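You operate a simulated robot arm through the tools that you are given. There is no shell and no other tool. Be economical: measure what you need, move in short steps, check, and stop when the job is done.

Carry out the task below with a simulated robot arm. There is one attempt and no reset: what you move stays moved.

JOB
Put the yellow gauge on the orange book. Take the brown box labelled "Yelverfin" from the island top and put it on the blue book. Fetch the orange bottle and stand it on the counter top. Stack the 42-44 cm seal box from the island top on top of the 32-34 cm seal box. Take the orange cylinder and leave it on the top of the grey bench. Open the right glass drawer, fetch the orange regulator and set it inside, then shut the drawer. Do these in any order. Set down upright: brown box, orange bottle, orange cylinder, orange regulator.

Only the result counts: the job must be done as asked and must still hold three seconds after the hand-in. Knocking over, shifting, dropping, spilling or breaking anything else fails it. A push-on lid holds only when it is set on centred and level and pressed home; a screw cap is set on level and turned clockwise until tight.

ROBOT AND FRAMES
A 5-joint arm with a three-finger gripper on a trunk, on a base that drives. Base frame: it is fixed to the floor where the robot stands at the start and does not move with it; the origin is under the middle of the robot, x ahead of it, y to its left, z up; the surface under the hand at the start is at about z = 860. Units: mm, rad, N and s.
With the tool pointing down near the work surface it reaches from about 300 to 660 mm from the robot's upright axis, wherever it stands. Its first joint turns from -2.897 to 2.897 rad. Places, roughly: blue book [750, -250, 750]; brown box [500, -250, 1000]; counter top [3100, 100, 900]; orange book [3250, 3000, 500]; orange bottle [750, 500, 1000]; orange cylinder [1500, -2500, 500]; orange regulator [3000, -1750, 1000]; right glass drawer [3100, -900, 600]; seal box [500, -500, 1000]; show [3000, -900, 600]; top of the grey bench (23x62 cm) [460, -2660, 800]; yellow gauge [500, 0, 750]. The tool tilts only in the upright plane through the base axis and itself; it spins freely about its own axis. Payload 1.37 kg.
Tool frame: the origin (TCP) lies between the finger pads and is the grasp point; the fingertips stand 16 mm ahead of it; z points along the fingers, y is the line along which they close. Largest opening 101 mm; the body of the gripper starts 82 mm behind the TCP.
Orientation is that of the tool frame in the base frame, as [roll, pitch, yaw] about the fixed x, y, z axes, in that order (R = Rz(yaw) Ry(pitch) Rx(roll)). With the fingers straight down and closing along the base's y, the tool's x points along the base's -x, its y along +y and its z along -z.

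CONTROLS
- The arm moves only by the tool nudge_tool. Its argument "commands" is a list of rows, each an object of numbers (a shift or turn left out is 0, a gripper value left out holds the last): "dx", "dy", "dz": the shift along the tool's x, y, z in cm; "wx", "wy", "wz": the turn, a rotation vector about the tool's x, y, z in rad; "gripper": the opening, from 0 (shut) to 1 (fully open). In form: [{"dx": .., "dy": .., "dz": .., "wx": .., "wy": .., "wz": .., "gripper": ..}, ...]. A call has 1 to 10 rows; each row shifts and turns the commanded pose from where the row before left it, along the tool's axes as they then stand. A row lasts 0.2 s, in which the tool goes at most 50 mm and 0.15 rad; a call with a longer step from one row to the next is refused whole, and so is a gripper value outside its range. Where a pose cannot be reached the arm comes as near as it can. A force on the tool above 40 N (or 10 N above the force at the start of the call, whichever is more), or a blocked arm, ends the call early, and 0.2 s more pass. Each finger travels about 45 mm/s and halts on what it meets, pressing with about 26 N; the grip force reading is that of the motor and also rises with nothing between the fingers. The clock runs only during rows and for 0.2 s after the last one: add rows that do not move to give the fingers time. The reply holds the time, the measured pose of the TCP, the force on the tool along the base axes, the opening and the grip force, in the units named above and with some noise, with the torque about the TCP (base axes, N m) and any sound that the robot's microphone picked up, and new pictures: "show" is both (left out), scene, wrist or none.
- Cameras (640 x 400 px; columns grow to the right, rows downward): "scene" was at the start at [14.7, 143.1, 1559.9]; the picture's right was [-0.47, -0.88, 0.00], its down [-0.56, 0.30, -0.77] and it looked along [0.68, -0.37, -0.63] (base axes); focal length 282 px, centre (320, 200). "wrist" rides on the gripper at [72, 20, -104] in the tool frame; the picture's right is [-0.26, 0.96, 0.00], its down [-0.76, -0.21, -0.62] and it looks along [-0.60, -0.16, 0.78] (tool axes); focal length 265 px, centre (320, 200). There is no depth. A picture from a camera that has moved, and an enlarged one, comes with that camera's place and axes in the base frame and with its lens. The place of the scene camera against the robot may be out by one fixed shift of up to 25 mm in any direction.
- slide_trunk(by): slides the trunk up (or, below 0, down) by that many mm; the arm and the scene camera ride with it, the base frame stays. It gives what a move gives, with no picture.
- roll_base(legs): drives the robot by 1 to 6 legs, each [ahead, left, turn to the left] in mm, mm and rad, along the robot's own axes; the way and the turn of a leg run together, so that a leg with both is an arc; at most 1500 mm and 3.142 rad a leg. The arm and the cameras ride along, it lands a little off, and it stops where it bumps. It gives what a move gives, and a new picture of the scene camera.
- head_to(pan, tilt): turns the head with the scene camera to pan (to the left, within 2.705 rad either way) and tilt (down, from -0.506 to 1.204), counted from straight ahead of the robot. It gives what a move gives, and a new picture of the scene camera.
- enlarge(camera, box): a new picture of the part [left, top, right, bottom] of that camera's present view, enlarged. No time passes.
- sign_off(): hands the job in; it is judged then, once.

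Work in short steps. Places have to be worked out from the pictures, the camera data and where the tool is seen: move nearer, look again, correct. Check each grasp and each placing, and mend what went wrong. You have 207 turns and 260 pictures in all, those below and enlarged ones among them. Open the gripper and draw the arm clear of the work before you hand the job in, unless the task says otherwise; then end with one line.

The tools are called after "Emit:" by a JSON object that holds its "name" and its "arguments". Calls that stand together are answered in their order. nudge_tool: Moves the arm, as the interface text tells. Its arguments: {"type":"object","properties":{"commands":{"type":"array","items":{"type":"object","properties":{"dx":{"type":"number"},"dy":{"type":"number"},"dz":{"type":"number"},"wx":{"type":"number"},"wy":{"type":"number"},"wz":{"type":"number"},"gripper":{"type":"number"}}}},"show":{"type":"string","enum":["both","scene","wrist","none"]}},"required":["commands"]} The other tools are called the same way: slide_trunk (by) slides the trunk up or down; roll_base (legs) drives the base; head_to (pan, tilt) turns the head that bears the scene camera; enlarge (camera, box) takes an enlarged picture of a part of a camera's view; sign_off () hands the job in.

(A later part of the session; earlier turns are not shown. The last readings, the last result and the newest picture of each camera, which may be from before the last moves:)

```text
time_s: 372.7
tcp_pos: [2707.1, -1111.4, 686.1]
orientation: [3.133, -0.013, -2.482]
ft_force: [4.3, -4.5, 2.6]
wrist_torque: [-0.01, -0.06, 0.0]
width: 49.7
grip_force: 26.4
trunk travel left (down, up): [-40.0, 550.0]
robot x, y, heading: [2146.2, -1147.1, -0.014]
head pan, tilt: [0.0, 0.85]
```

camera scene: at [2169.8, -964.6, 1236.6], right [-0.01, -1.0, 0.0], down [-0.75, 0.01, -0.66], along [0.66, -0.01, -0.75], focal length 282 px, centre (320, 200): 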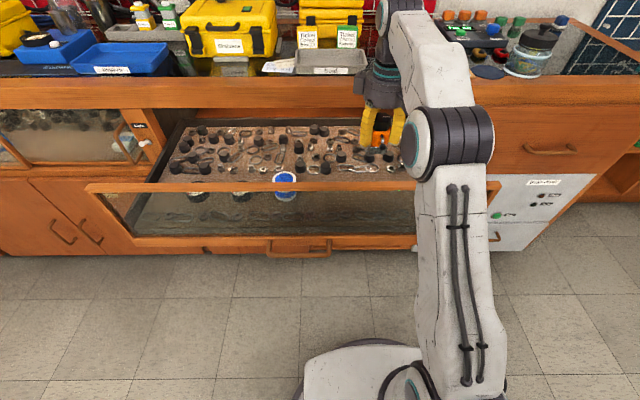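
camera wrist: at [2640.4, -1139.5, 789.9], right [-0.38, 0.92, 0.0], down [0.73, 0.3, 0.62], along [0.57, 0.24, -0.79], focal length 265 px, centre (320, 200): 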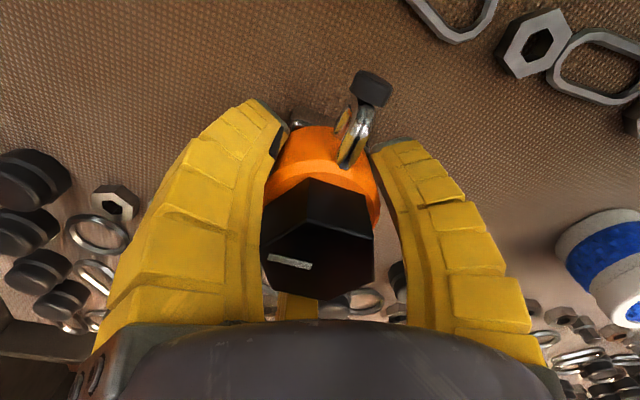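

Nearly unloaded. I open gradually and check that it stands.

Emit:
{"name": "nudge_tool", "arguments": {"commands": [{"gripper": 0.55}, {}, {"gripper": 0.65}, {}, {}], "show": "wrist"}}

```text
time_s: 373.9
tcp_pos: [2707.8, -1111.3, 689.5]
orientation: [3.137, -0.008, -2.484]
ft_force: [0.1, 0.0, -0.2]
wrist_torque: [-0.03, 0.01, -0.01]
width: 68.7
grip_force: 2.0
trunk travel left (down, up): [-40.0, 550.0]
robot x, y, heading: [2147.8, -1148.7, -0.011]
head pan, tilt: [0.0, 0.85]
camera wrist: at [2641.0, -1138.8, 793.5], right [-0.38, 0.92, 0.0], down [0.73, 0.3, 0.61], along [0.57, 0.24, -0.79], focal length 265 px, centre (320, 200)
```

wrist: 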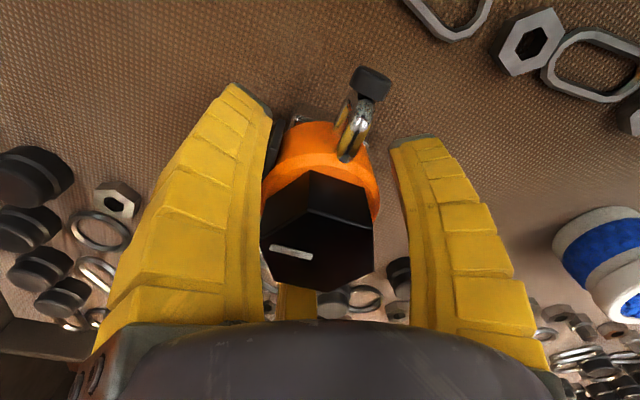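

It stands. I open more and rise straight up.

Emit:
{"name": "nudge_tool", "arguments": {"commands": [{"gripper": 0.8}, {}, {"dz": -1}, {"dz": -2}, {"dz": -2}, {}], "show": "wrist"}}

Emit:
{"name": "slide_trunk", "arguments": {"by": 350}}

Emit:
{"name": "nudge_tool", "arguments": {"commands": [{"gripper": 1.0}], "show": "wrist"}}

```text
time_s: 375.3
tcp_pos: [2708.6, -1110.6, 738.6]
orientation: [3.134, -0.011, -2.482]
ft_force: [1.3, -0.2, -1.4]
wrist_torque: [0.0, 0.03, -0.01]
width: 82.9
grip_force: 1.5
trunk travel left (down, up): [-40.0, 550.0]
robot x, y, heading: [2151.2, -1145.6, -0.009]
head pan, tilt: [0.0, 0.85]
camera wrist: at [2640.3, -1137.7, 844.0], right [-0.38, 0.92, 0.0], down [0.73, 0.3, 0.61], along [0.56, 0.24, -0.79], focal length 265 px, centre (320, 200)
```

wrist: 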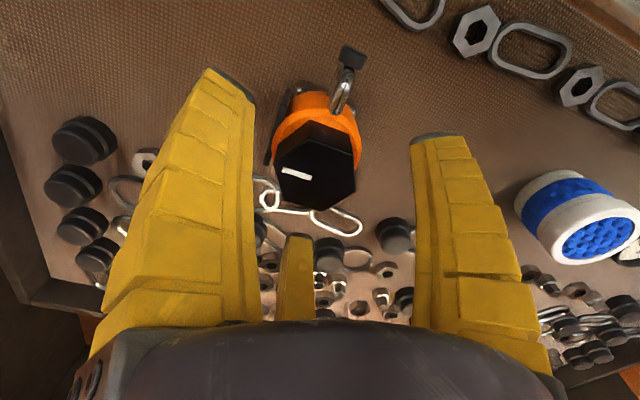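

```text
time_s: 378.7
tcp_pos: [2707.6, -1110.2, 1088.8]
orientation: [3.136, -0.009, -2.481]
ft_force: [0.8, 0.2, -0.2]
wrist_torque: [-0.02, 0.02, -0.01]
width: 83.1
grip_force: 1.8
trunk travel left (down, up): [-390.0, 200.0]
robot x, y, heading: [2146.4, -1148.2, -0.005]
head pan, tilt: [0.0, 0.85]
```

```text
time_s: 379.1
tcp_pos: [2708.5, -1110.4, 1088.7]
orientation: [3.137, -0.01, -2.482]
ft_force: [0.5, 0.0, -0.5]
wrist_torque: [0.03, 0.02, 0.0]
width: 100.4
grip_force: 0.0
trunk travel left (down, up): [-390.0, 200.0]
robot x, y, heading: [2146.9, -1145.8, -0.012]
head pan, tilt: [0.0, 0.85]
camera wrist: at [2640.4, -1137.7, 1193.9], right [-0.38, 0.92, 0.0], down [0.73, 0.3, 0.61], along [0.57, 0.24, -0.79], focal length 265 px, centre (320, 200)
```

wrist: 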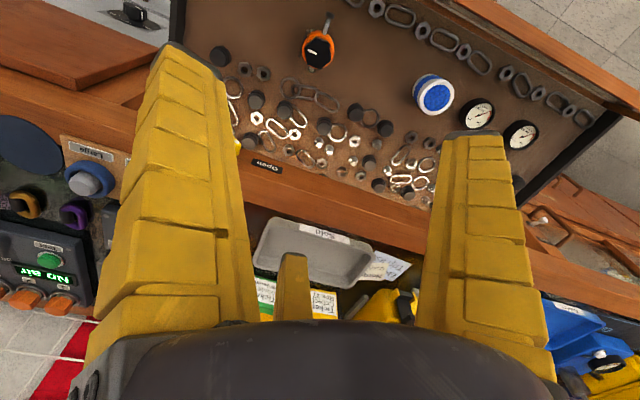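

The regulator stands in the drawer. Next I close the drawer gently by pushing its top rail with the closed fingers: first retract and line up with the drawer's middle.

Emit:
{"name": "nudge_tool", "arguments": {"commands": [{"dx": 3.6, "dy": 2.8}, {"dx": 3.6, "dy": 2.8}, {"dx": 3.6, "dy": 2.8}, {"dx": 3.6, "dy": 2.8}, {"dx": 3.3, "dy": 2.5}, {"wz": 0.148}, {"wz": 0.148}, {"wz": 0.148, "gripper": 0.3}, {"wz": 0.148, "gripper": 0.0}, {"wz": 0.07}], "show": "none"}}

Emit:
{"name": "roll_base", "arguments": {"legs": [[0, 225, 0.01], [30, 0, 0]]}}

Emit:
{"name": "slide_trunk", "arguments": {"by": -310}}

Emit:
{"name": "nudge_tool", "arguments": {"commands": [{"gripper": 0.0}, {}]}}

```text
time_s: 381.3
tcp_pos: [2482.6, -1109.1, 1091.7]
orientation: [-3.14, -0.011, 3.136]
ft_force: [-1.0, -0.6, -0.2]
wrist_torque: [-0.01, 0.03, -0.01]
width: 38.4
grip_force: 3.7
trunk travel left (down, up): [-390.0, 200.0]
robot x, y, heading: [2151.3, -1149.1, -0.014]
head pan, tilt: [0.0, 0.85]
```

```text
time_s: 383.5
tcp_pos: [2514.5, -883.0, 1092.2]
orientation: [-3.139, -0.011, -3.136]
ft_force: [0.3, 0.0, -0.4]
wrist_torque: [0.0, 0.0, -0.03]
width: 0.0
grip_force: 26.0
trunk travel left (down, up): [-390.0, 200.0]
robot x, y, heading: [2178.2, -924.7, -0.002]
head pan, tilt: [0.0, 0.85]
camera scene: at [2199.3, -740.1, 1461.6], right [0.0, -1.0, 0.0], down [-0.75, 0.0, -0.66], along [0.66, 0.0, -0.75], focal length 282 px, centre (320, 200)
```

scene: 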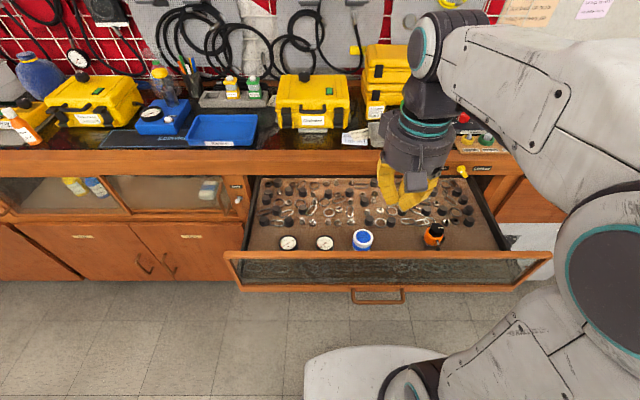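

```text
time_s: 386.6
tcp_pos: [2513.2, -882.8, 781.5]
orientation: [-3.139, -0.012, -3.135]
ft_force: [0.3, 0.3, -0.1]
wrist_torque: [0.01, -0.02, 0.02]
width: 0.0
grip_force: 25.7
trunk travel left (down, up): [-80.0, 510.0]
robot x, y, heading: [2181.6, -920.8, 0.002]
head pan, tilt: [0.0, 0.85]
```

```text
time_s: 387.1
tcp_pos: [2514.3, -883.0, 780.6]
orientation: [-3.139, -0.009, -3.134]
ft_force: [0.2, 1.0, 0.2]
wrist_torque: [-0.03, 0.0, 0.0]
width: 0.1
grip_force: 26.0
trunk travel left (down, up): [-80.0, 510.0]
robot x, y, heading: [2181.1, -923.7, -0.003]
head pan, tilt: [0.0, 0.85]
camera scene: at [2198.5, -740.1, 1151.6], right [0.0, -1.0, 0.0], down [-0.75, 0.0, -0.66], along [0.66, 0.0, -0.75], focal length 282 px, centre (320, 200)
camera wrist: at [2443.7, -862.6, 886.0], right [0.26, 0.97, 0.0], down [0.76, -0.2, 0.61], along [0.59, -0.16, -0.79], focal length 265 px, centre (320, 200)
```

scene: 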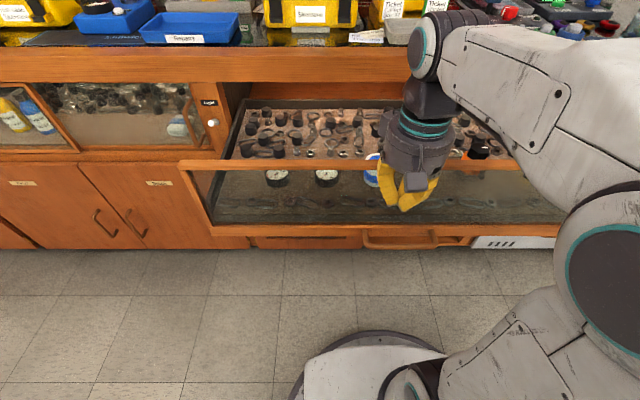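
wrist: 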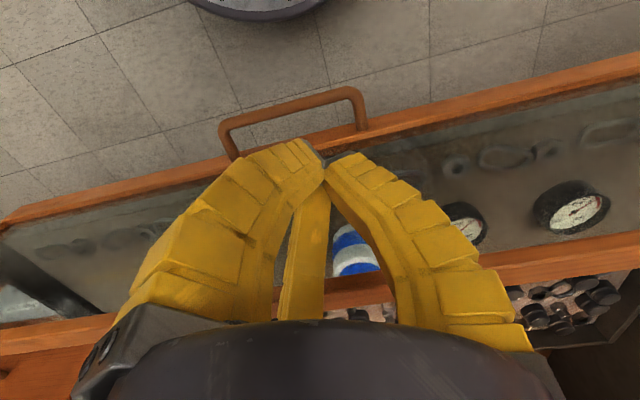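

The rail is about 55 mm ahead of the fingers. I push slowly (≈50 mm/s).

Emit:
{"name": "nudge_tool", "arguments": {"commands": [{"dx": -1.5}, {"dx": -1.2}, {"dx": -0.8}, {"dx": -0.7}, {"dx": -0.7}, {"dx": -0.8}, {"dx": -0.9}, {"dx": -1.0}, {"dx": -1.0}, {"dx": -1.0}], "show": "wrist"}}

```text
time_s: 389.4
tcp_pos: [2609.7, -882.0, 779.8]
orientation: [-3.14, -0.011, -3.135]
ft_force: [-0.5, 0.0, -0.9]
wrist_torque: [-0.02, 0.02, 0.02]
width: 0.0
grip_force: 26.3
trunk travel left (down, up): [-80.0, 510.0]
robot x, y, heading: [2185.4, -920.5, -0.001]
head pan, tilt: [0.0, 0.85]
camera wrist: at [2539.8, -861.7, 884.1], right [0.26, 0.97, 0.0], down [0.76, -0.2, 0.61], along [0.59, -0.16, -0.79], focal length 265 px, centre (320, 200)
```

wrist: 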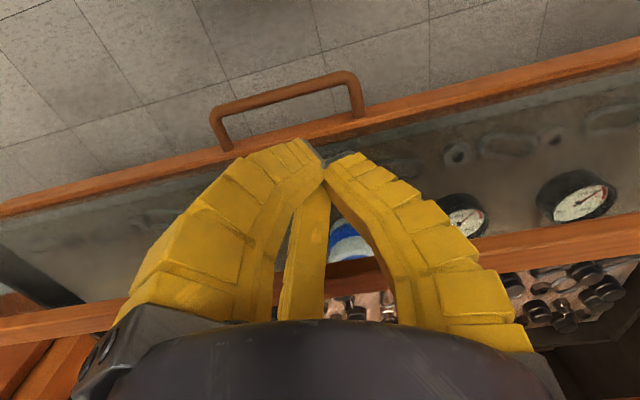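

The drawer is moving with the hand. I continue.

Emit:
{"name": "nudge_tool", "arguments": {"commands": [{"dx": -0.8}, {"dx": -1.0}, {"dx": -1.0}, {"dx": -1.0}, {"dx": -1.0}, {"dx": -1.0}, {"dx": -1.0}, {"dx": -1.0}, {"dx": -1.0}, {"dx": -0.8}], "show": "scene"}}

```text
time_s: 391.6
tcp_pos: [2706.5, -881.7, 776.6]
orientation: [-3.139, -0.013, -3.135]
ft_force: [-0.7, 0.2, 0.1]
wrist_torque: [0.01, 0.01, 0.0]
width: 0.0
grip_force: 25.9
trunk travel left (down, up): [-80.0, 510.0]
robot x, y, heading: [2176.6, -921.2, -0.001]
head pan, tilt: [0.0, 0.85]
camera scene: at [2198.6, -740.2, 1151.5], right [0.0, -1.0, 0.0], down [-0.75, 0.0, -0.66], along [0.66, 0.0, -0.75], focal length 282 px, centre (320, 200)
```

scene: 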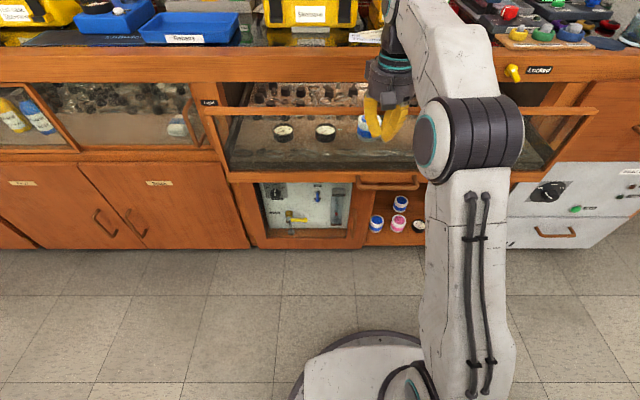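

About 130 mm remain. I push another 75 mm, then switch to a tilted tool so the gripper body won't meet the fascia.

Emit:
{"name": "nudge_tool", "arguments": {"commands": [{"dx": -0.8}, {"dx": -1.0}, {"dx": -1.0}, {"dx": -1.0}, {"dx": -1.0}, {"dx": -1.0}, {"dx": -1.0}, {"dx": -0.7}, {}], "show": "scene"}}

```text
time_s: 393.6
tcp_pos: [2750.2, -882.8, 766.3]
orientation: [-3.138, -0.009, -3.133]
ft_force: [0.1, 3.1, 8.0]
wrist_torque: [-0.27, -0.34, 0.11]
width: 0.1
grip_force: 25.9
out of reach, approached as far as the arm can: row 5, 6, 7, 8
trunk travel left (down, up): [-80.0, 510.0]
robot x, y, heading: [2182.2, -920.9, -0.001]
head pan, tilt: [0.0, 0.85]
camera scene: at [2197.8, -739.8, 1151.7], right [0.0, -1.0, 0.0], down [-0.75, 0.0, -0.66], along [0.66, 0.0, -0.75], focal length 282 px, centre (320, 200)
```

scene: 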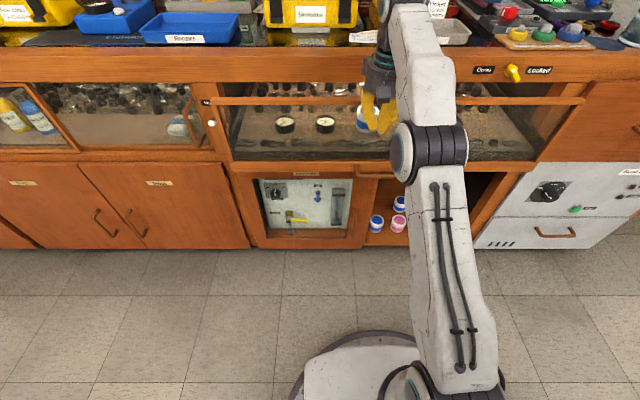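

The arm is at its reach limit. I ease back, tilt the tool forward, and finish with small base moves.

Emit:
{"name": "nudge_tool", "arguments": {"commands": [{"dx": 2.5}, {"dx": 3.0}, {"dx": 3.0}, {"wy": -0.148}, {"wy": -0.148}, {"wy": -0.148}, {"wy": -0.148}, {"wy": -0.148}, {}]}}

```text
time_s: 395.6
tcp_pos: [2665.9, -915.8, 764.1]
orientation: [3.131, 0.729, -3.134]
ft_force: [-0.1, 0.9, 0.5]
wrist_torque: [0.02, -0.01, 0.0]
width: 0.2
grip_force: 25.9
out of reach, approached as far as the arm can: row 5, 6, 7, 8
trunk travel left (down, up): [-80.0, 510.0]
robot x, y, heading: [2183.6, -925.8, 0.005]
head pan, tilt: [0.0, 0.85]
camera scene: at [2198.4, -740.1, 1151.6], right [0.0, -1.0, 0.0], down [-0.75, 0.0, -0.66], along [0.66, 0.0, -0.75], focal length 282 px, centre (320, 200)
camera wrist: at [2542.7, -896.3, 794.9], right [0.18, 0.97, 0.18], down [0.15, -0.21, 0.97], along [0.97, -0.15, -0.19], focal length 265 px, centre (320, 200)
```

scene: 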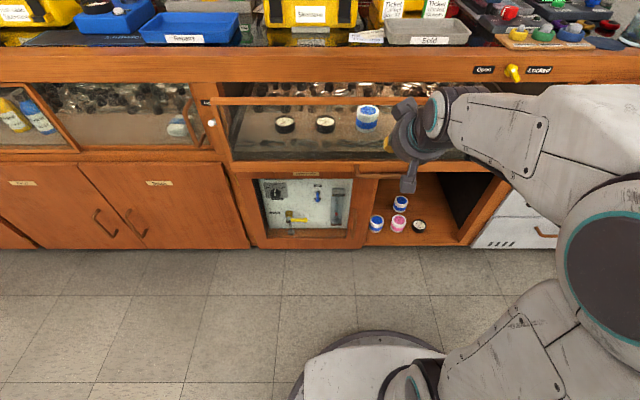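
wrist: 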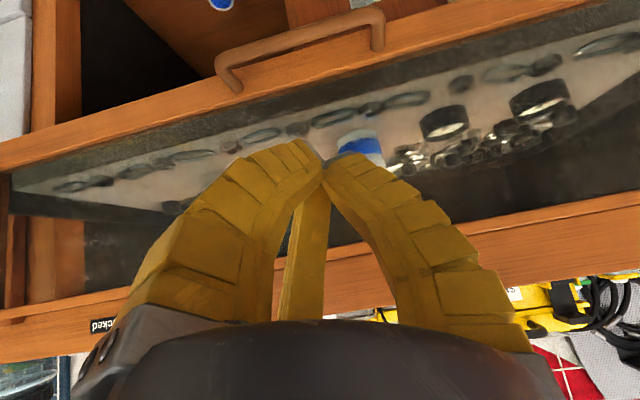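

The top rail spans z≈789–825 at x≈2780. I raise the trunk by 45 mm so the fingertips meet the rail, then advance in short base steps.

Emit:
{"name": "slide_trunk", "arguments": {"by": 46}}

Emit:
{"name": "roll_base", "arguments": {"legs": [[80, 0, 0], [30, 0, 0], [30, 0, 0]]}}

```text
time_s: 396.4
tcp_pos: [2665.2, -915.2, 811.8]
orientation: [3.134, 0.73, -3.133]
ft_force: [0.2, 1.0, -0.1]
wrist_torque: [0.03, -0.01, -0.06]
width: 0.0
grip_force: 25.7
trunk travel left (down, up): [-126.0, 464.0]
robot x, y, heading: [2181.1, -921.7, 0.007]
head pan, tilt: [0.0, 0.85]
```

```text
time_s: 398.4
tcp_pos: [2804.9, -914.5, 811.0]
orientation: [3.132, 0.729, -3.136]
ft_force: [0.0, 0.4, -0.2]
wrist_torque: [0.01, 0.01, 0.02]
width: 0.3
grip_force: 25.7
trunk travel left (down, up): [-126.0, 464.0]
robot x, y, heading: [2321.9, -925.9, -0.001]
head pan, tilt: [0.0, 0.85]
camera scene: at [2338.0, -740.3, 1197.6], right [0.0, -1.0, 0.0], down [-0.75, 0.0, -0.66], along [0.66, 0.0, -0.75], focal length 282 px, centre (320, 200)
```

scene: 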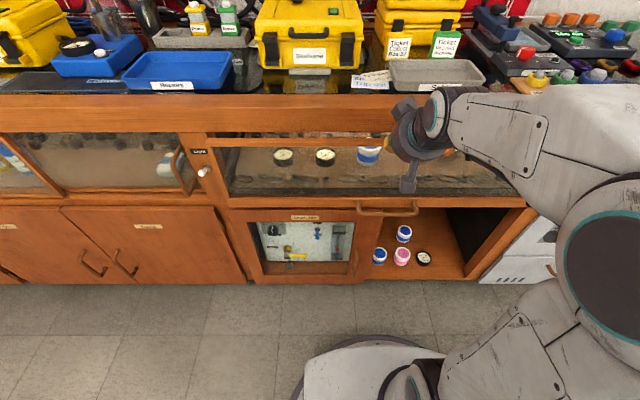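

Emit:
{"name": "nudge_tool", "arguments": {"commands": [{}], "show": "wrist"}}

Emit:
{"name": "enlarge", "arguments": {"camera": "scene", "box": [190, 90, 430, 230]}}

```text
time_s: 398.8
tcp_pos: [2804.3, -915.2, 812.2]
orientation: [3.132, 0.726, -3.135]
ft_force: [0.3, -0.1, 0.0]
wrist_torque: [0.01, -0.01, 0.04]
width: 0.0
grip_force: 26.1
trunk travel left (down, up): [-126.0, 464.0]
robot x, y, heading: [2322.4, -923.7, -0.002]
head pan, tilt: [0.0, 0.85]
camera wrist: at [2682.5, -896.5, 840.9], right [0.18, 0.97, 0.18], down [0.15, -0.21, 0.97], along [0.97, -0.15, -0.19], focal length 265 px, centre (320, 200)
```

wrist: 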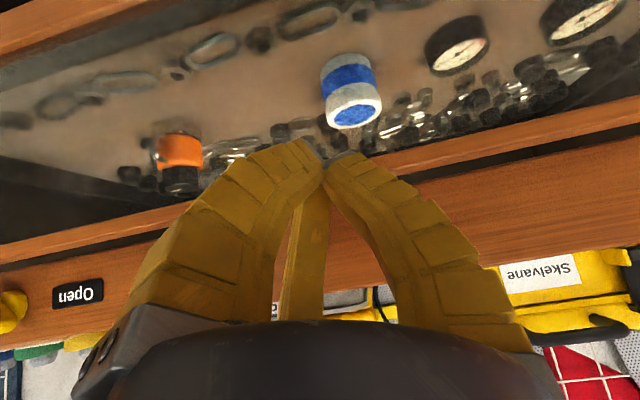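

```text
2.67 times, centred on (310, 160) of scene
camera zoom: at [2338.1, -740.3, 1197.6], right [0.0, -1.0, 0.0], down [-0.75, 0.0, -0.66], along [0.66, 0.0, -0.75], focal length 751 px, centre (347, 307)
```

zoom: 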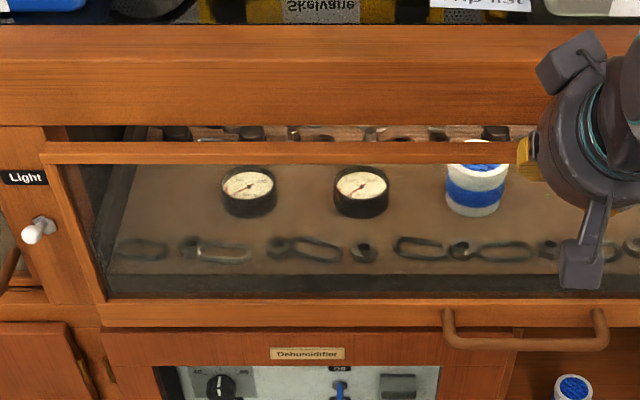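

The fingertips are about at the rail (x≈2820–2830). I continue in small steps.

Emit:
{"name": "roll_base", "arguments": {"legs": [[20, 0, 0], [20, 0, 0]]}}

Emit:
{"name": "enlarge", "arguments": {"camera": "scene", "box": [190, 90, 430, 230]}}

```text
time_s: 399.9
tcp_pos: [2841.7, -914.9, 811.6]
orientation: [3.133, 0.724, -3.134]
ft_force: [-19.9, 1.5, 1.9]
wrist_torque: [-0.02, -0.16, -0.06]
width: 0.0
grip_force: 28.0
trunk travel left (down, up): [-126.0, 464.0]
robot x, y, heading: [2358.2, -925.4, -0.002]
head pan, tilt: [0.0, 0.85]
camera scene: at [2375.3, -740.2, 1197.6], right [0.0, -1.0, 0.0], down [-0.75, 0.0, -0.66], along [0.66, 0.0, -0.75], focal length 282 px, centre (320, 200)
```

scene: 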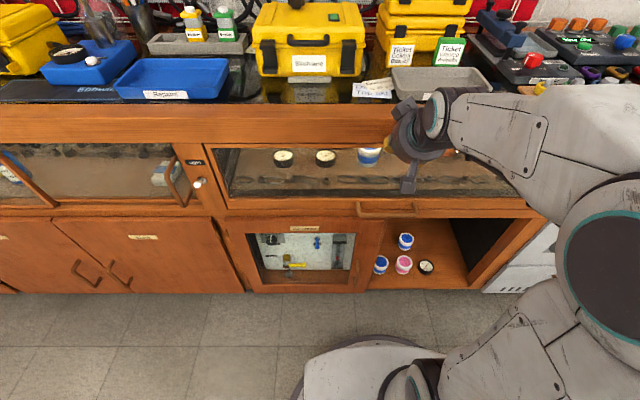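

```text
2.67 times, centred on (310, 160) of scene
camera zoom: at [2375.3, -740.2, 1197.6], right [0.0, -1.0, 0.0], down [-0.75, 0.0, -0.66], along [0.66, 0.0, -0.75], focal length 751 px, centre (347, 307)
```

zoom: 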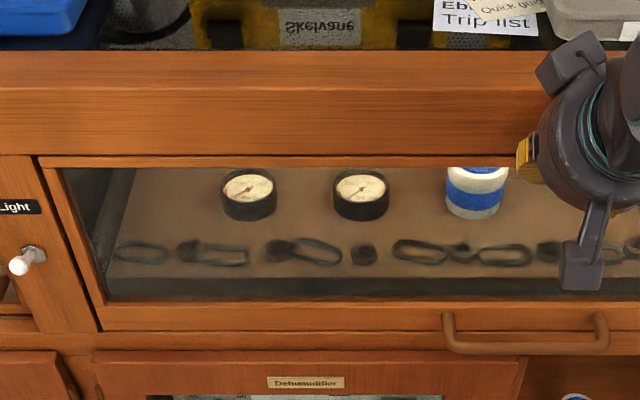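

The drawer is flush and resists with 20 N: shut. I back off and check the regulator through the glass.

Emit:
{"name": "roll_base", "arguments": {"legs": [[-150, 0, 0]]}}

Emit:
{"name": "nudge_tool", "arguments": {"commands": [{}], "show": "wrist"}}

Emit:
{"name": "enlarge", "arguments": {"camera": "scene", "box": [200, 110, 480, 230]}}

```text
time_s: 401.3
tcp_pos: [2696.0, -913.9, 810.0]
orientation: [3.133, 0.724, -3.131]
ft_force: [0.1, -1.0, -0.1]
wrist_torque: [-0.03, 0.0, -0.01]
width: 0.2
grip_force: 27.7
trunk travel left (down, up): [-126.0, 464.0]
robot x, y, heading: [2213.1, -926.5, 0.002]
head pan, tilt: [0.0, 0.85]
camera scene: at [2229.0, -740.2, 1197.6], right [0.0, -1.0, 0.0], down [-0.75, 0.0, -0.66], along [0.66, 0.0, -0.75], focal length 282 px, centre (320, 200)
```

scene: 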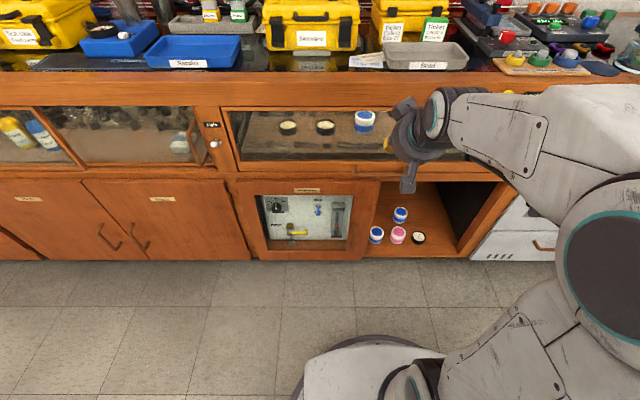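

```text
time_s: 401.7
tcp_pos: [2695.2, -914.1, 810.4]
orientation: [3.132, 0.724, -3.13]
ft_force: [-0.6, 0.1, 0.8]
wrist_torque: [0.03, -0.03, 0.02]
width: 0.0
grip_force: 27.7
trunk travel left (down, up): [-126.0, 464.0]
robot x, y, heading: [2208.1, -925.7, 0.001]
head pan, tilt: [0.0, 0.85]
camera wrist: at [2573.0, -895.4, 840.3], right [0.18, 0.97, 0.18], down [0.16, -0.21, 0.96], along [0.97, -0.15, -0.19], focal length 265 px, centre (320, 200)
```

wrist: 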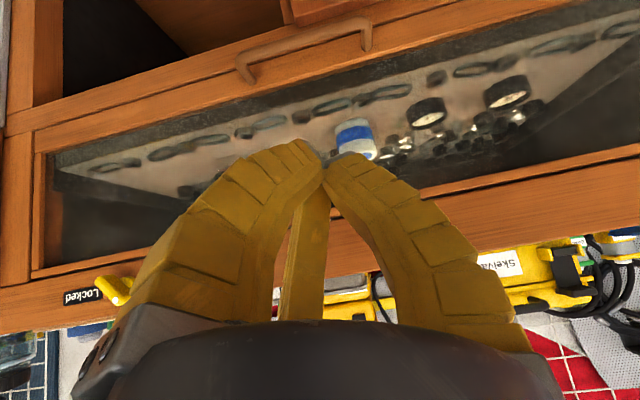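

```text
2.29 times, centred on (340, 170) of scene
camera zoom: at [2228.8, -740.2, 1197.6], right [0.0, -1.0, 0.0], down [-0.75, 0.0, -0.66], along [0.66, 0.0, -0.75], focal length 643 px, centre (274, 269)
```

zoom: 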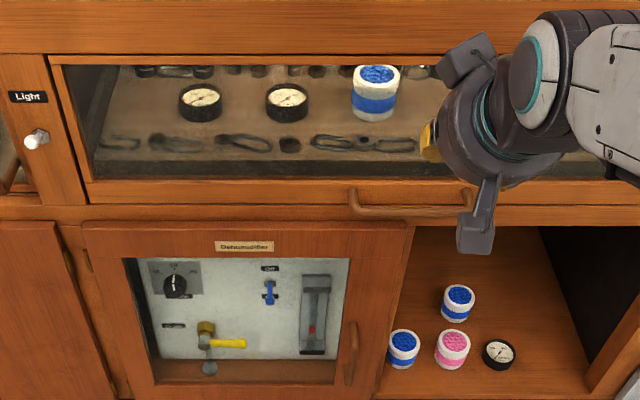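

The drawer is shut. I restore the arm, raise the trunk, and drive towards the cylinder rack, checking the regulator through the glass on the way.

Emit:
{"name": "slide_trunk", "arguments": {"by": 350}}

Emit:
{"name": "nudge_tool", "arguments": {"commands": [{"wy": 0.145}, {"wy": 0.145}, {"wy": 0.145}, {"wy": 0.145}, {"wy": 0.144, "gripper": 0.8}, {"gripper": 1.0, "dx": 4}, {"dx": 4}, {"dx": 3}], "show": "none"}}

Emit:
{"name": "roll_base", "arguments": {"legs": [[-300, -700, 0]]}}

Emit:
{"name": "head_to", "arguments": {"pan": 0.45, "tilt": 0.5}}

Emit:
{"name": "enlarge", "arguments": {"camera": "scene", "box": [180, 180, 380, 320]}}

```text
time_s: 405.1
tcp_pos: [2696.1, -913.7, 1160.4]
orientation: [3.134, 0.725, -3.13]
ft_force: [-0.3, 0.3, -0.4]
wrist_torque: [0.01, 0.0, 0.03]
width: 0.0
grip_force: 28.1
trunk travel left (down, up): [-476.0, 114.0]
robot x, y, heading: [2209.7, -925.9, -0.002]
head pan, tilt: [0.0, 0.85]
```

```text
time_s: 406.9
tcp_pos: [2584.9, -918.3, 1161.4]
orientation: [3.14, 0.002, -3.126]
ft_force: [-0.2, -0.4, -0.3]
wrist_torque: [0.0, 0.0, -0.02]
width: 100.7
grip_force: 0.1
trunk travel left (down, up): [-476.0, 114.0]
robot x, y, heading: [2209.4, -925.5, 0.002]
head pan, tilt: [0.0, 0.85]
```

```text
time_s: 411.0
tcp_pos: [2280.6, -1618.8, 1161.6]
orientation: [3.141, 0.0, 3.14]
ft_force: [0.3, -0.1, -0.8]
wrist_torque: [-0.02, 0.04, -0.01]
width: 100.6
grip_force: 0.0
trunk travel left (down, up): [-476.0, 114.0]
robot x, y, heading: [1905.3, -1618.2, -0.018]
head pan, tilt: [0.0, 0.85]
camera scene: at [1926.9, -1434.7, 1547.7], right [-0.02, -1.0, 0.0], down [-0.75, 0.01, -0.66], along [0.66, -0.01, -0.75], focal length 282 px, centre (320, 200)
```

scene: 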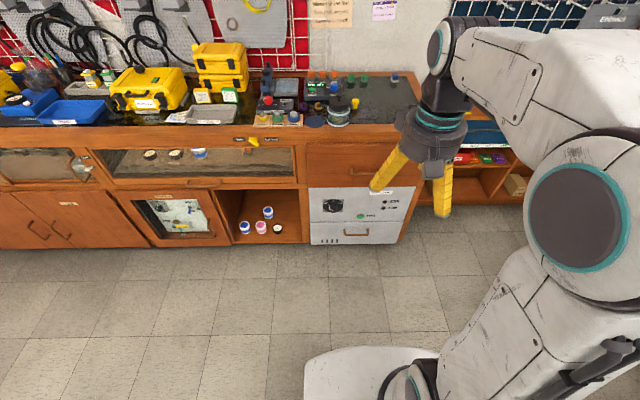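

```text
time_s: 411.9
tcp_pos: [2280.8, -1619.2, 1161.8]
orientation: [-3.14, -0.001, 3.138]
ft_force: [0.3, -0.2, 0.2]
wrist_torque: [-0.01, -0.02, 0.02]
width: 100.6
grip_force: 0.1
trunk travel left (down, up): [-476.0, 114.0]
robot x, y, heading: [1907.5, -1617.7, -0.014]
head pan, tilt: [0.45, 0.499]
camera scene: at [1931.5, -1394.9, 1577.6], right [0.42, -0.91, 0.0], down [-0.44, -0.2, -0.88], along [0.8, 0.37, -0.48], focal length 282 px, centre (320, 200)
```

scene: 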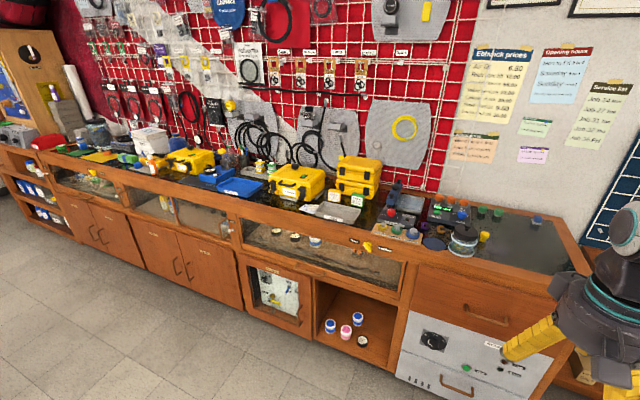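

```text
2.86 times, centred on (280, 250) of scene
camera zoom: at [1931.5, -1394.9, 1577.6], right [0.42, -0.91, 0.0], down [-0.44, -0.2, -0.88], along [0.8, 0.37, -0.48], focal length 804 px, centre (434, 57)
```

zoom: 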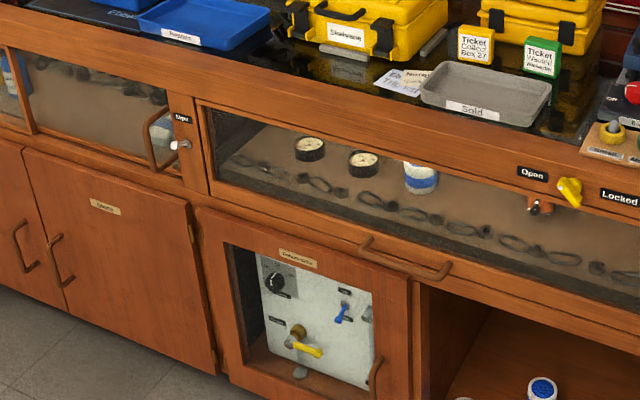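

The regulator stands upright inside the shut drawer. Now the cylinder rack: I turn to face -y.

Emit:
{"name": "roll_base", "arguments": {"legs": [[0, 0, -1.557], [0, -400, 0]]}}

Emit:
{"name": "head_to", "arguments": {"pan": 0.1, "tilt": 0.55}}

```text
time_s: 418.2
tcp_pos: [1505.0, -1988.0, 1162.4]
orientation: [3.141, -0.001, 1.573]
ft_force: [0.2, 0.6, -0.8]
wrist_torque: [-0.02, -0.02, 0.0]
width: 100.4
grip_force: 0.1
trunk travel left (down, up): [-476.0, 114.0]
robot x, y, heading: [1504.8, -1615.4, -1.585]
head pan, tilt: [0.45, 0.499]
camera scene: at [1717.9, -1629.5, 1577.7], right [-0.91, -0.42, 0.0], down [-0.2, 0.43, -0.88], along [0.37, -0.79, -0.48], focal length 282 px, centre (320, 200)
```

scene: 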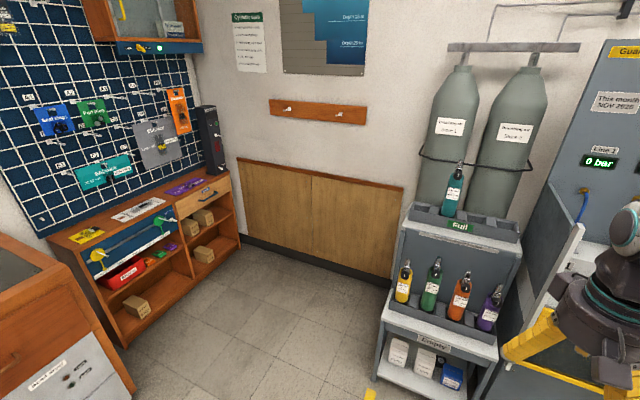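

```text
time_s: 419.1
tcp_pos: [1506.0, -1988.1, 1162.6]
orientation: [3.14, 0.0, 1.572]
ft_force: [0.7, 0.2, 0.7]
wrist_torque: [-0.04, -0.03, -0.02]
width: 100.5
grip_force: 0.0
trunk travel left (down, up): [-476.0, 114.0]
robot x, y, heading: [1503.5, -1615.2, -1.583]
head pan, tilt: [0.099, 0.55]
camera scene: at [1687.9, -1636.6, 1573.0], right [-1.0, -0.09, 0.0], down [-0.05, 0.52, -0.85], along [0.08, -0.85, -0.52], focal length 282 px, centre (320, 200)
```

scene: 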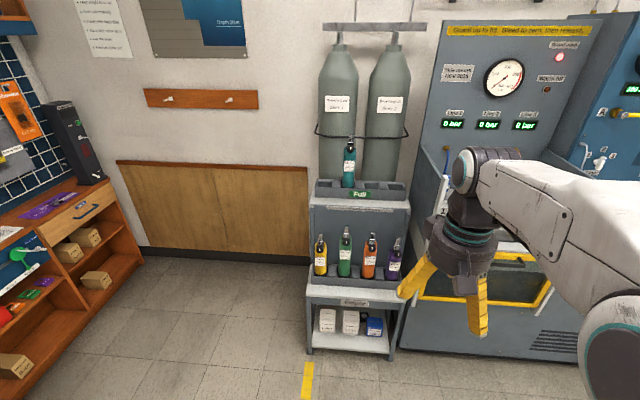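

Emit:
{"name": "enlarge", "arguments": {"camera": "scene", "box": [290, 170, 440, 310]}}

Emit:
{"name": "head_to", "arguments": {"pan": -0.9, "tilt": 0.45}}

```text
2.86 times, centred on (365, 240) of scene
camera zoom: at [1687.9, -1636.6, 1573.0], right [-1.0, -0.09, 0.0], down [-0.05, 0.52, -0.85], along [0.08, -0.85, -0.52], focal length 804 px, centre (191, 86)
```

zoom: 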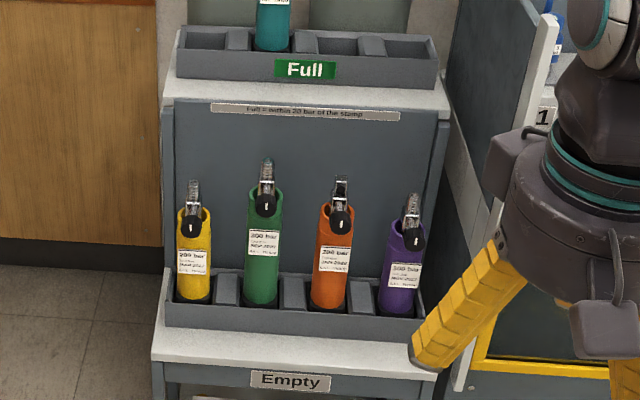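

```text
time_s: 420.3
tcp_pos: [1505.3, -1988.7, 1162.2]
orientation: [3.141, 0.0, 1.573]
ft_force: [0.5, -0.3, 0.6]
wrist_torque: [-0.03, 0.01, -0.02]
width: 100.3
grip_force: 0.1
trunk travel left (down, up): [-476.0, 114.0]
robot x, y, heading: [1503.0, -1612.9, -1.582]
head pan, tilt: [-0.901, 0.45]
camera scene: at [1607.3, -1603.4, 1582.1], right [-0.61, 0.79, 0.0], down [0.34, 0.27, -0.9], along [-0.71, -0.55, -0.44], focal length 282 px, centre (320, 200)
```

scene: 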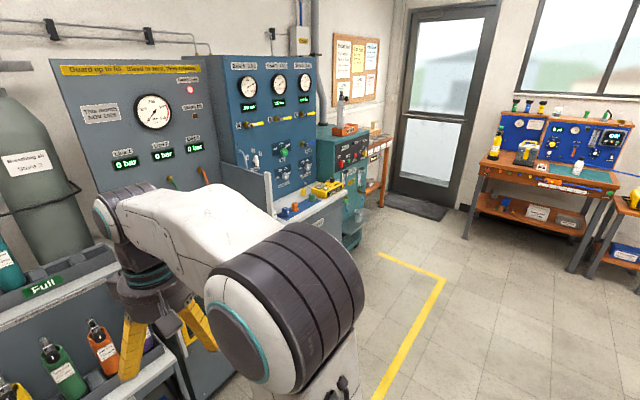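

The orange cylinder stands in the "Empty" rack at about (1545,-2615), its body z≈500–770 with valve up to 825. I drive closer and take wrist and scene views.

Emit:
{"name": "roll_base", "arguments": {"legs": [[420, 40, 0.012]]}}

Emit:
{"name": "head_to", "arguments": {"pan": 0.15, "tilt": 0.7}}

Emit:
{"name": "nudge_tool", "arguments": {"commands": [{}], "show": "wrist"}}

```text
time_s: 422.9
tcp_pos: [1551.2, -2408.5, 1161.7]
orientation: [-3.141, 0.001, 1.59]
ft_force: [-0.6, -0.8, 0.7]
wrist_torque: [0.03, -0.02, 0.04]
width: 100.5
grip_force: 0.2
trunk travel left (down, up): [-476.0, 114.0]
robot x, y, heading: [1544.7, -2036.9, -1.562]
head pan, tilt: [-0.901, 0.45]
camera scene: at [1645.9, -2023.2, 1582.1], right [-0.63, 0.78, 0.0], down [0.34, 0.27, -0.9], along [-0.7, -0.56, -0.44], focal length 282 px, centre (320, 200)
```

scene: 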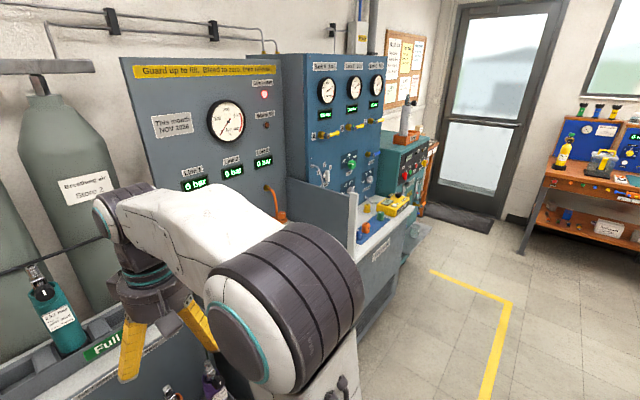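

```text
time_s: 424.2
tcp_pos: [1549.8, -2409.4, 1160.7]
orientation: [3.141, -0.001, 1.591]
ft_force: [-0.2, -0.6, 0.1]
wrist_torque: [-0.01, 0.02, 0.02]
width: 100.5
grip_force: 0.0
trunk travel left (down, up): [-476.0, 114.0]
robot x, y, heading: [1543.0, -2033.5, -1.562]
head pan, tilt: [0.15, 0.7]
camera scene: at [1730.6, -2049.0, 1559.9], right [-0.99, -0.15, 0.0], down [-0.1, 0.64, -0.77], along [0.12, -0.76, -0.64], focal length 282 px, centre (320, 200)
```

scene: 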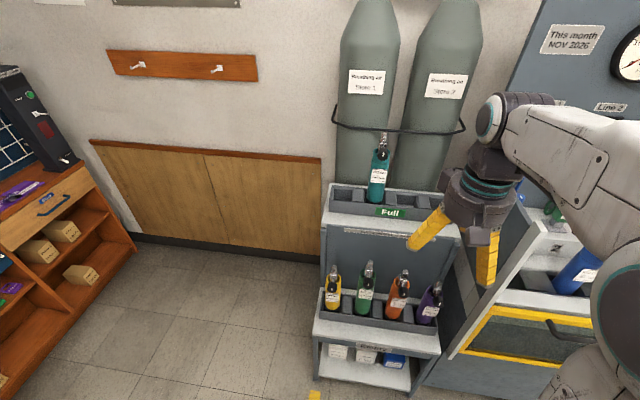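

```text
time_s: 424.6
tcp_pos: [1549.8, -2409.5, 1162.3]
orientation: [3.141, 0.001, 1.59]
ft_force: [0.7, -0.2, -0.4]
wrist_torque: [-0.01, 0.01, 0.01]
width: 100.5
grip_force: 0.0
trunk travel left (down, up): [-476.0, 114.0]
robot x, y, heading: [1541.0, -2033.7, -1.567]
head pan, tilt: [0.15, 0.7]
camera wrist: at [1569.7, -2335.3, 1265.2], right [0.97, -0.25, 0.0], down [-0.19, -0.76, 0.62], along [-0.15, -0.6, -0.78], focal length 265 px, centre (320, 200)
```

wrist: 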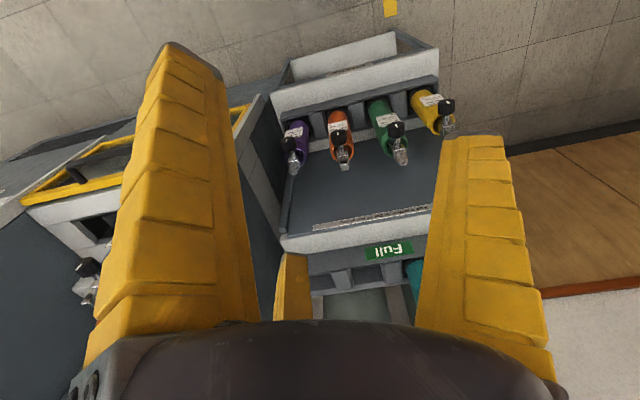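

Triangulation: valve top ≈ (1552,-2603, 835), body shoulder z≈796, rear tier well behind. I lower the trunk 150, move over the cylinder and spin so the knob faces a gap between the fingers.

Emit:
{"name": "slide_trunk", "arguments": {"by": -150}}

Emit:
{"name": "nudge_tool", "arguments": {"commands": [{"dx": -3.7}, {"dx": -3.7}, {"dx": -3.7}, {"dx": -3.7}, {"dx": -3.7}, {"wz": -0.131}, {"wz": -0.131}, {"wz": -0.131}, {"wz": -0.131}, {}]}}

```text
time_s: 426.4
tcp_pos: [1550.9, -2408.6, 1010.7]
orientation: [-3.141, -0.001, 1.591]
ft_force: [0.1, -0.4, 0.3]
wrist_torque: [0.0, -0.04, -0.02]
width: 100.7
grip_force: 0.0
trunk travel left (down, up): [-326.0, 264.0]
robot x, y, heading: [1541.0, -2036.5, -1.563]
head pan, tilt: [0.15, 0.7]
```

```text
time_s: 428.6
tcp_pos: [1553.8, -2593.0, 1011.7]
orientation: [-3.142, 0.001, 2.117]
ft_force: [0.0, -0.1, -0.2]
wrist_torque: [-0.02, -0.01, -0.01]
width: 100.5
grip_force: 0.1
trunk travel left (down, up): [-326.0, 264.0]
robot x, y, heading: [1542.0, -2036.7, -1.566]
head pan, tilt: [0.15, 0.7]
camera scene: at [1730.7, -2049.0, 1409.9], right [-0.99, -0.15, 0.0], down [-0.1, 0.64, -0.76], along [0.12, -0.76, -0.64], focal length 282 px, centre (320, 200)
camera wrist: at [1534.9, -2520.7, 1115.5], right [0.96, 0.27, 0.0], down [0.21, -0.75, 0.62], along [0.17, -0.6, -0.78], focal length 265 px, centre (320, 200)
```

scene: 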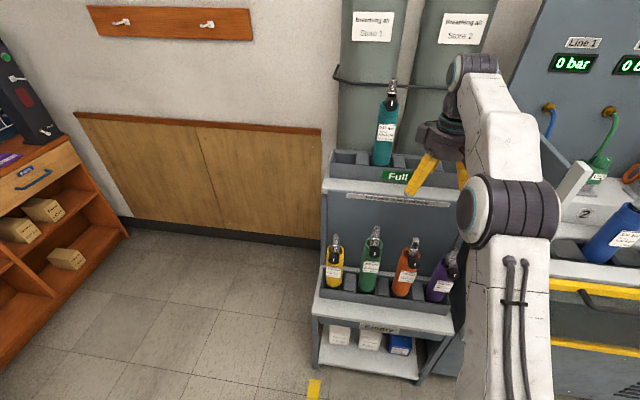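
wrist: 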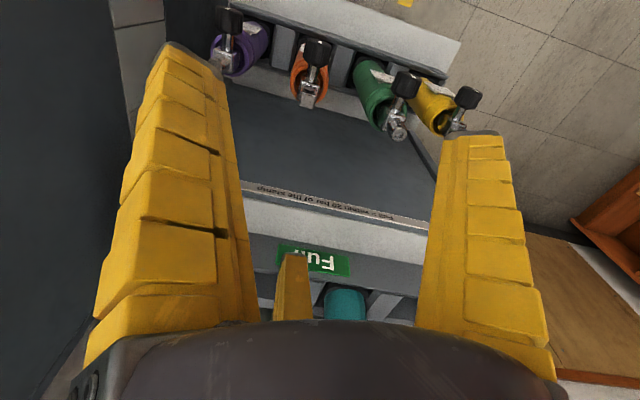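

Valve top ≈ 844, axis ≈ (1545,-2598). I correct by 10 mm and descend to z≈870 for a check.

Emit:
{"name": "nudge_tool", "arguments": {"commands": [{"dy": -1.03}, {"dz": 4}, {"dz": 4}, {"dz": 4}, {"dz": 2}, {}], "show": "wrist"}}

```text
time_s: 430.0
tcp_pos: [1545.5, -2601.0, 870.3]
orientation: [-3.141, 0.001, 2.115]
ft_force: [-0.7, -0.3, 0.5]
wrist_torque: [-0.01, 0.02, -0.02]
width: 100.7
grip_force: 0.1
trunk travel left (down, up): [-326.0, 264.0]
robot x, y, heading: [1543.8, -2031.9, -1.563]
head pan, tilt: [0.15, 0.7]
camera wrist: at [1526.3, -2527.5, 974.3], right [0.96, 0.27, 0.0], down [0.21, -0.75, 0.62], along [0.17, -0.6, -0.78], focal length 265 px, centre (320, 200)
```

wrist: 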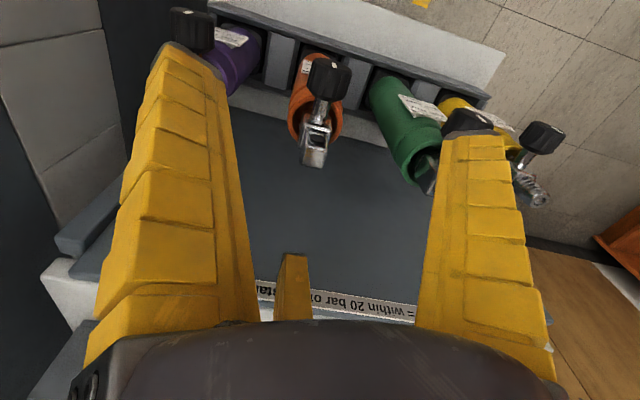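

Refined by triangulation: body axis ≈ (1546,-2600), shoulder z≈760, valve top ≈ 825, diameter ≈ 42. I narrow the fingers to pass between the neighbours and descend stepwise.

Emit:
{"name": "nudge_tool", "arguments": {"commands": [{"gripper": 0.56}, {}, {}, {}, {"dz": 2}, {"dz": 2}, {}], "show": "wrist"}}

```text
time_s: 431.6
tcp_pos: [1547.4, -2601.4, 830.5]
orientation: [3.141, -0.002, 2.115]
ft_force: [0.0, -0.5, -0.1]
wrist_torque: [0.01, -0.03, 0.04]
width: 60.3
grip_force: 3.0
trunk travel left (down, up): [-326.0, 264.0]
robot x, y, heading: [1543.4, -2035.8, -1.565]
head pan, tilt: [0.15, 0.7]
camera wrist: at [1528.4, -2527.2, 934.3], right [0.96, 0.27, 0.0], down [0.21, -0.75, 0.62], along [0.17, -0.6, -0.78], focal length 265 px, centre (320, 200)
```

wrist: 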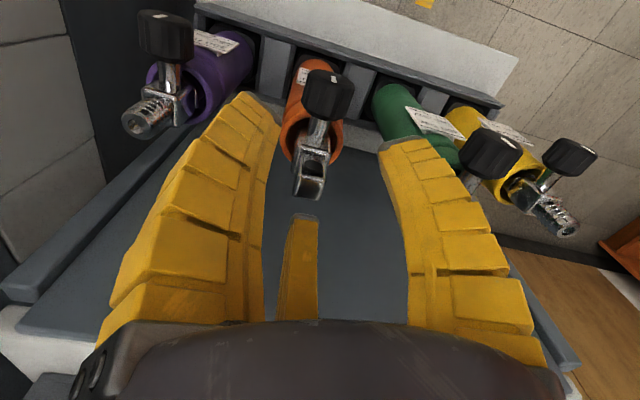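

Clearances look adequate. I apply a small correction and descend to z≈757.

Emit:
{"name": "nudge_tool", "arguments": {"commands": [{"dx": -0.15, "dy": -0.4}, {"dz": 1.5}, {"dz": 1.5}, {"dz": 1.5}, {"dz": 1.5}, {"dz": 1.2}, {}], "show": "wrist"}}

```text
time_s: 433.2
tcp_pos: [1544.2, -2603.0, 758.4]
orientation: [3.141, -0.001, 2.116]
ft_force: [0.5, -1.0, 0.1]
wrist_torque: [0.01, 0.02, 0.05]
width: 60.8
grip_force: 3.5
trunk travel left (down, up): [-326.0, 264.0]
robot x, y, heading: [1541.4, -2034.0, -1.572]
head pan, tilt: [0.15, 0.7]
camera wrist: at [1524.0, -2529.6, 862.4], right [0.96, 0.27, 0.0], down [0.21, -0.76, 0.62], along [0.17, -0.6, -0.78], focal length 265 px, centre (320, 200)
```

wrist: 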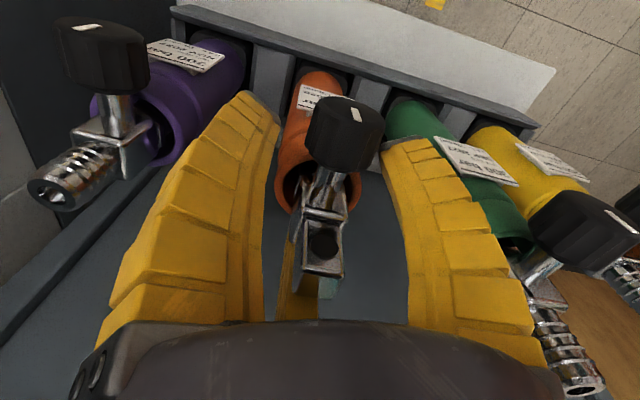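

Refined again: rim z≈757 at (1545,-2604); the outlet points back-right, the knob front. I spin -0.27 so the rear finger clears the outlet, and go 20 mm lower.

Emit:
{"name": "nudge_tool", "arguments": {"commands": [{"wz": 0.135}, {"wz": 0.135}, {"dz": 1.0}, {"dz": 1.0}, {}], "show": "wrist"}}

```text
time_s: 434.4
tcp_pos: [1543.4, -2602.4, 738.8]
orientation: [3.141, 0.001, 1.844]
ft_force: [-0.2, -0.5, 0.8]
wrist_torque: [-0.02, 0.0, 0.01]
width: 60.8
grip_force: 3.2
trunk travel left (down, up): [-326.0, 264.0]
robot x, y, heading: [1542.0, -2033.4, -1.565]
head pan, tilt: [0.15, 0.7]
camera wrist: at [1543.3, -2527.1, 843.6], right [1.0, 0.01, 0.0], down [0.0, -0.78, 0.62], along [0.0, -0.62, -0.78], focal length 265 px, centre (320, 200)
```

wrist: 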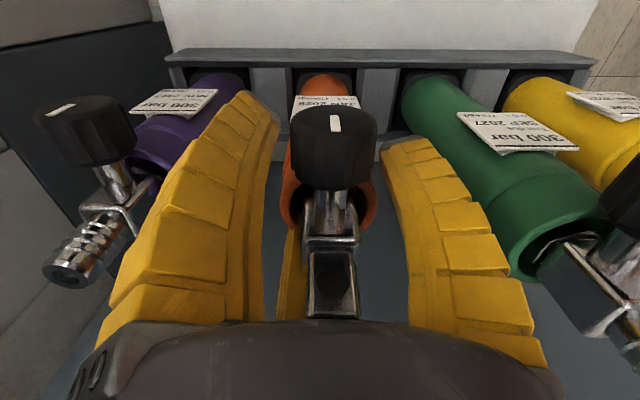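

Good alignment; I close gradually.

Emit:
{"name": "nudge_tool", "arguments": {"commands": [{"gripper": 0.48}, {}, {"gripper": 0.4}, {}, {"gripper": 0.3}, {}, {}, {}], "show": "wrist"}}

```text
time_s: 436.2
tcp_pos: [1542.7, -2603.2, 740.3]
orientation: [3.14, 0.0, 1.845]
ft_force: [0.7, 0.0, 0.2]
wrist_torque: [0.03, -0.03, -0.01]
width: 34.6
grip_force: 3.9
trunk travel left (down, up): [-326.0, 264.0]
robot x, y, heading: [1543.9, -2035.7, -1.565]
head pan, tilt: [0.15, 0.7]
camera wrist: at [1543.5, -2527.2, 844.0], right [1.0, 0.01, 0.0], down [0.01, -0.78, 0.62], along [0.0, -0.62, -0.78], focal length 265 px, centre (320, 200)
```

wrist: 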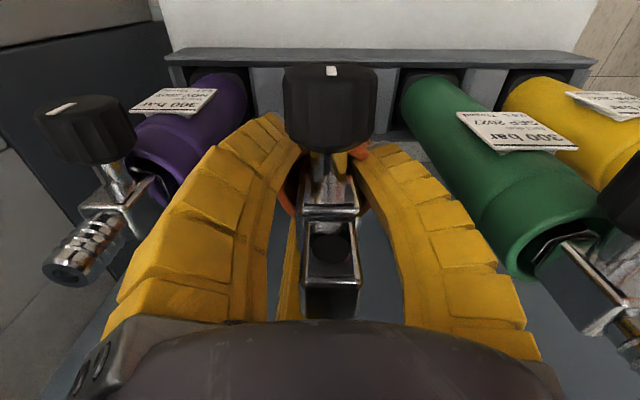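

The cylinder has moved a little toward the front; I keep closing to secure it.

Emit:
{"name": "nudge_tool", "arguments": {"commands": [{"gripper": 0.2}, {}, {"gripper": 0.1}, {}, {}], "show": "wrist"}}

Emit:
{"name": "enlarge", "arguments": {"camera": "scene", "box": [340, 200, 500, 330]}}

```text
time_s: 437.4
tcp_pos: [1544.4, -2602.4, 740.0]
orientation: [-3.141, 0.002, 1.846]
ft_force: [2.9, -2.9, 4.4]
wrist_torque: [-0.3, -0.21, -0.14]
width: 28.1
grip_force: 25.9
trunk travel left (down, up): [-326.0, 264.0]
robot x, y, heading: [1537.5, -2033.3, -1.563]
head pan, tilt: [0.15, 0.7]
camera wrist: at [1543.6, -2527.3, 844.3], right [1.0, 0.01, 0.0], down [0.01, -0.78, 0.62], along [0.0, -0.62, -0.78], focal length 265 px, centre (320, 200)
```

wrist: 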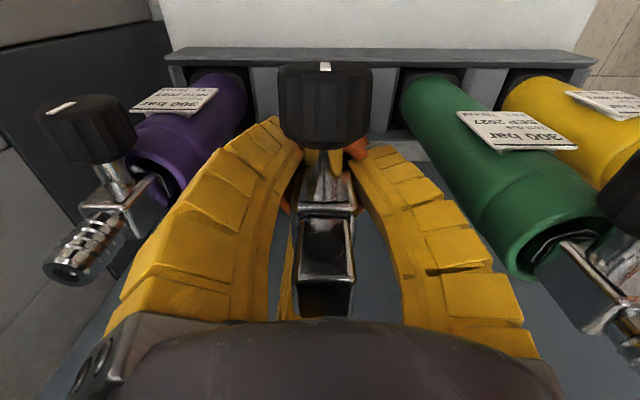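

```text
3.08 times, centred on (420, 265) of scene
camera zoom: at [1731.0, -2048.9, 1409.9], right [-0.99, -0.15, 0.0], down [-0.1, 0.64, -0.76], along [0.12, -0.76, -0.64], focal length 866 px, centre (12, 0)
```

zoom: 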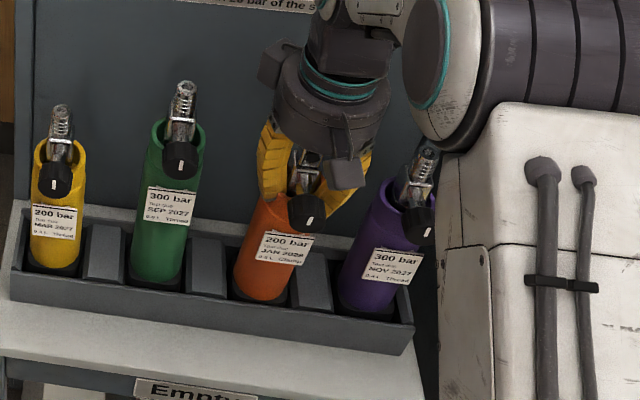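

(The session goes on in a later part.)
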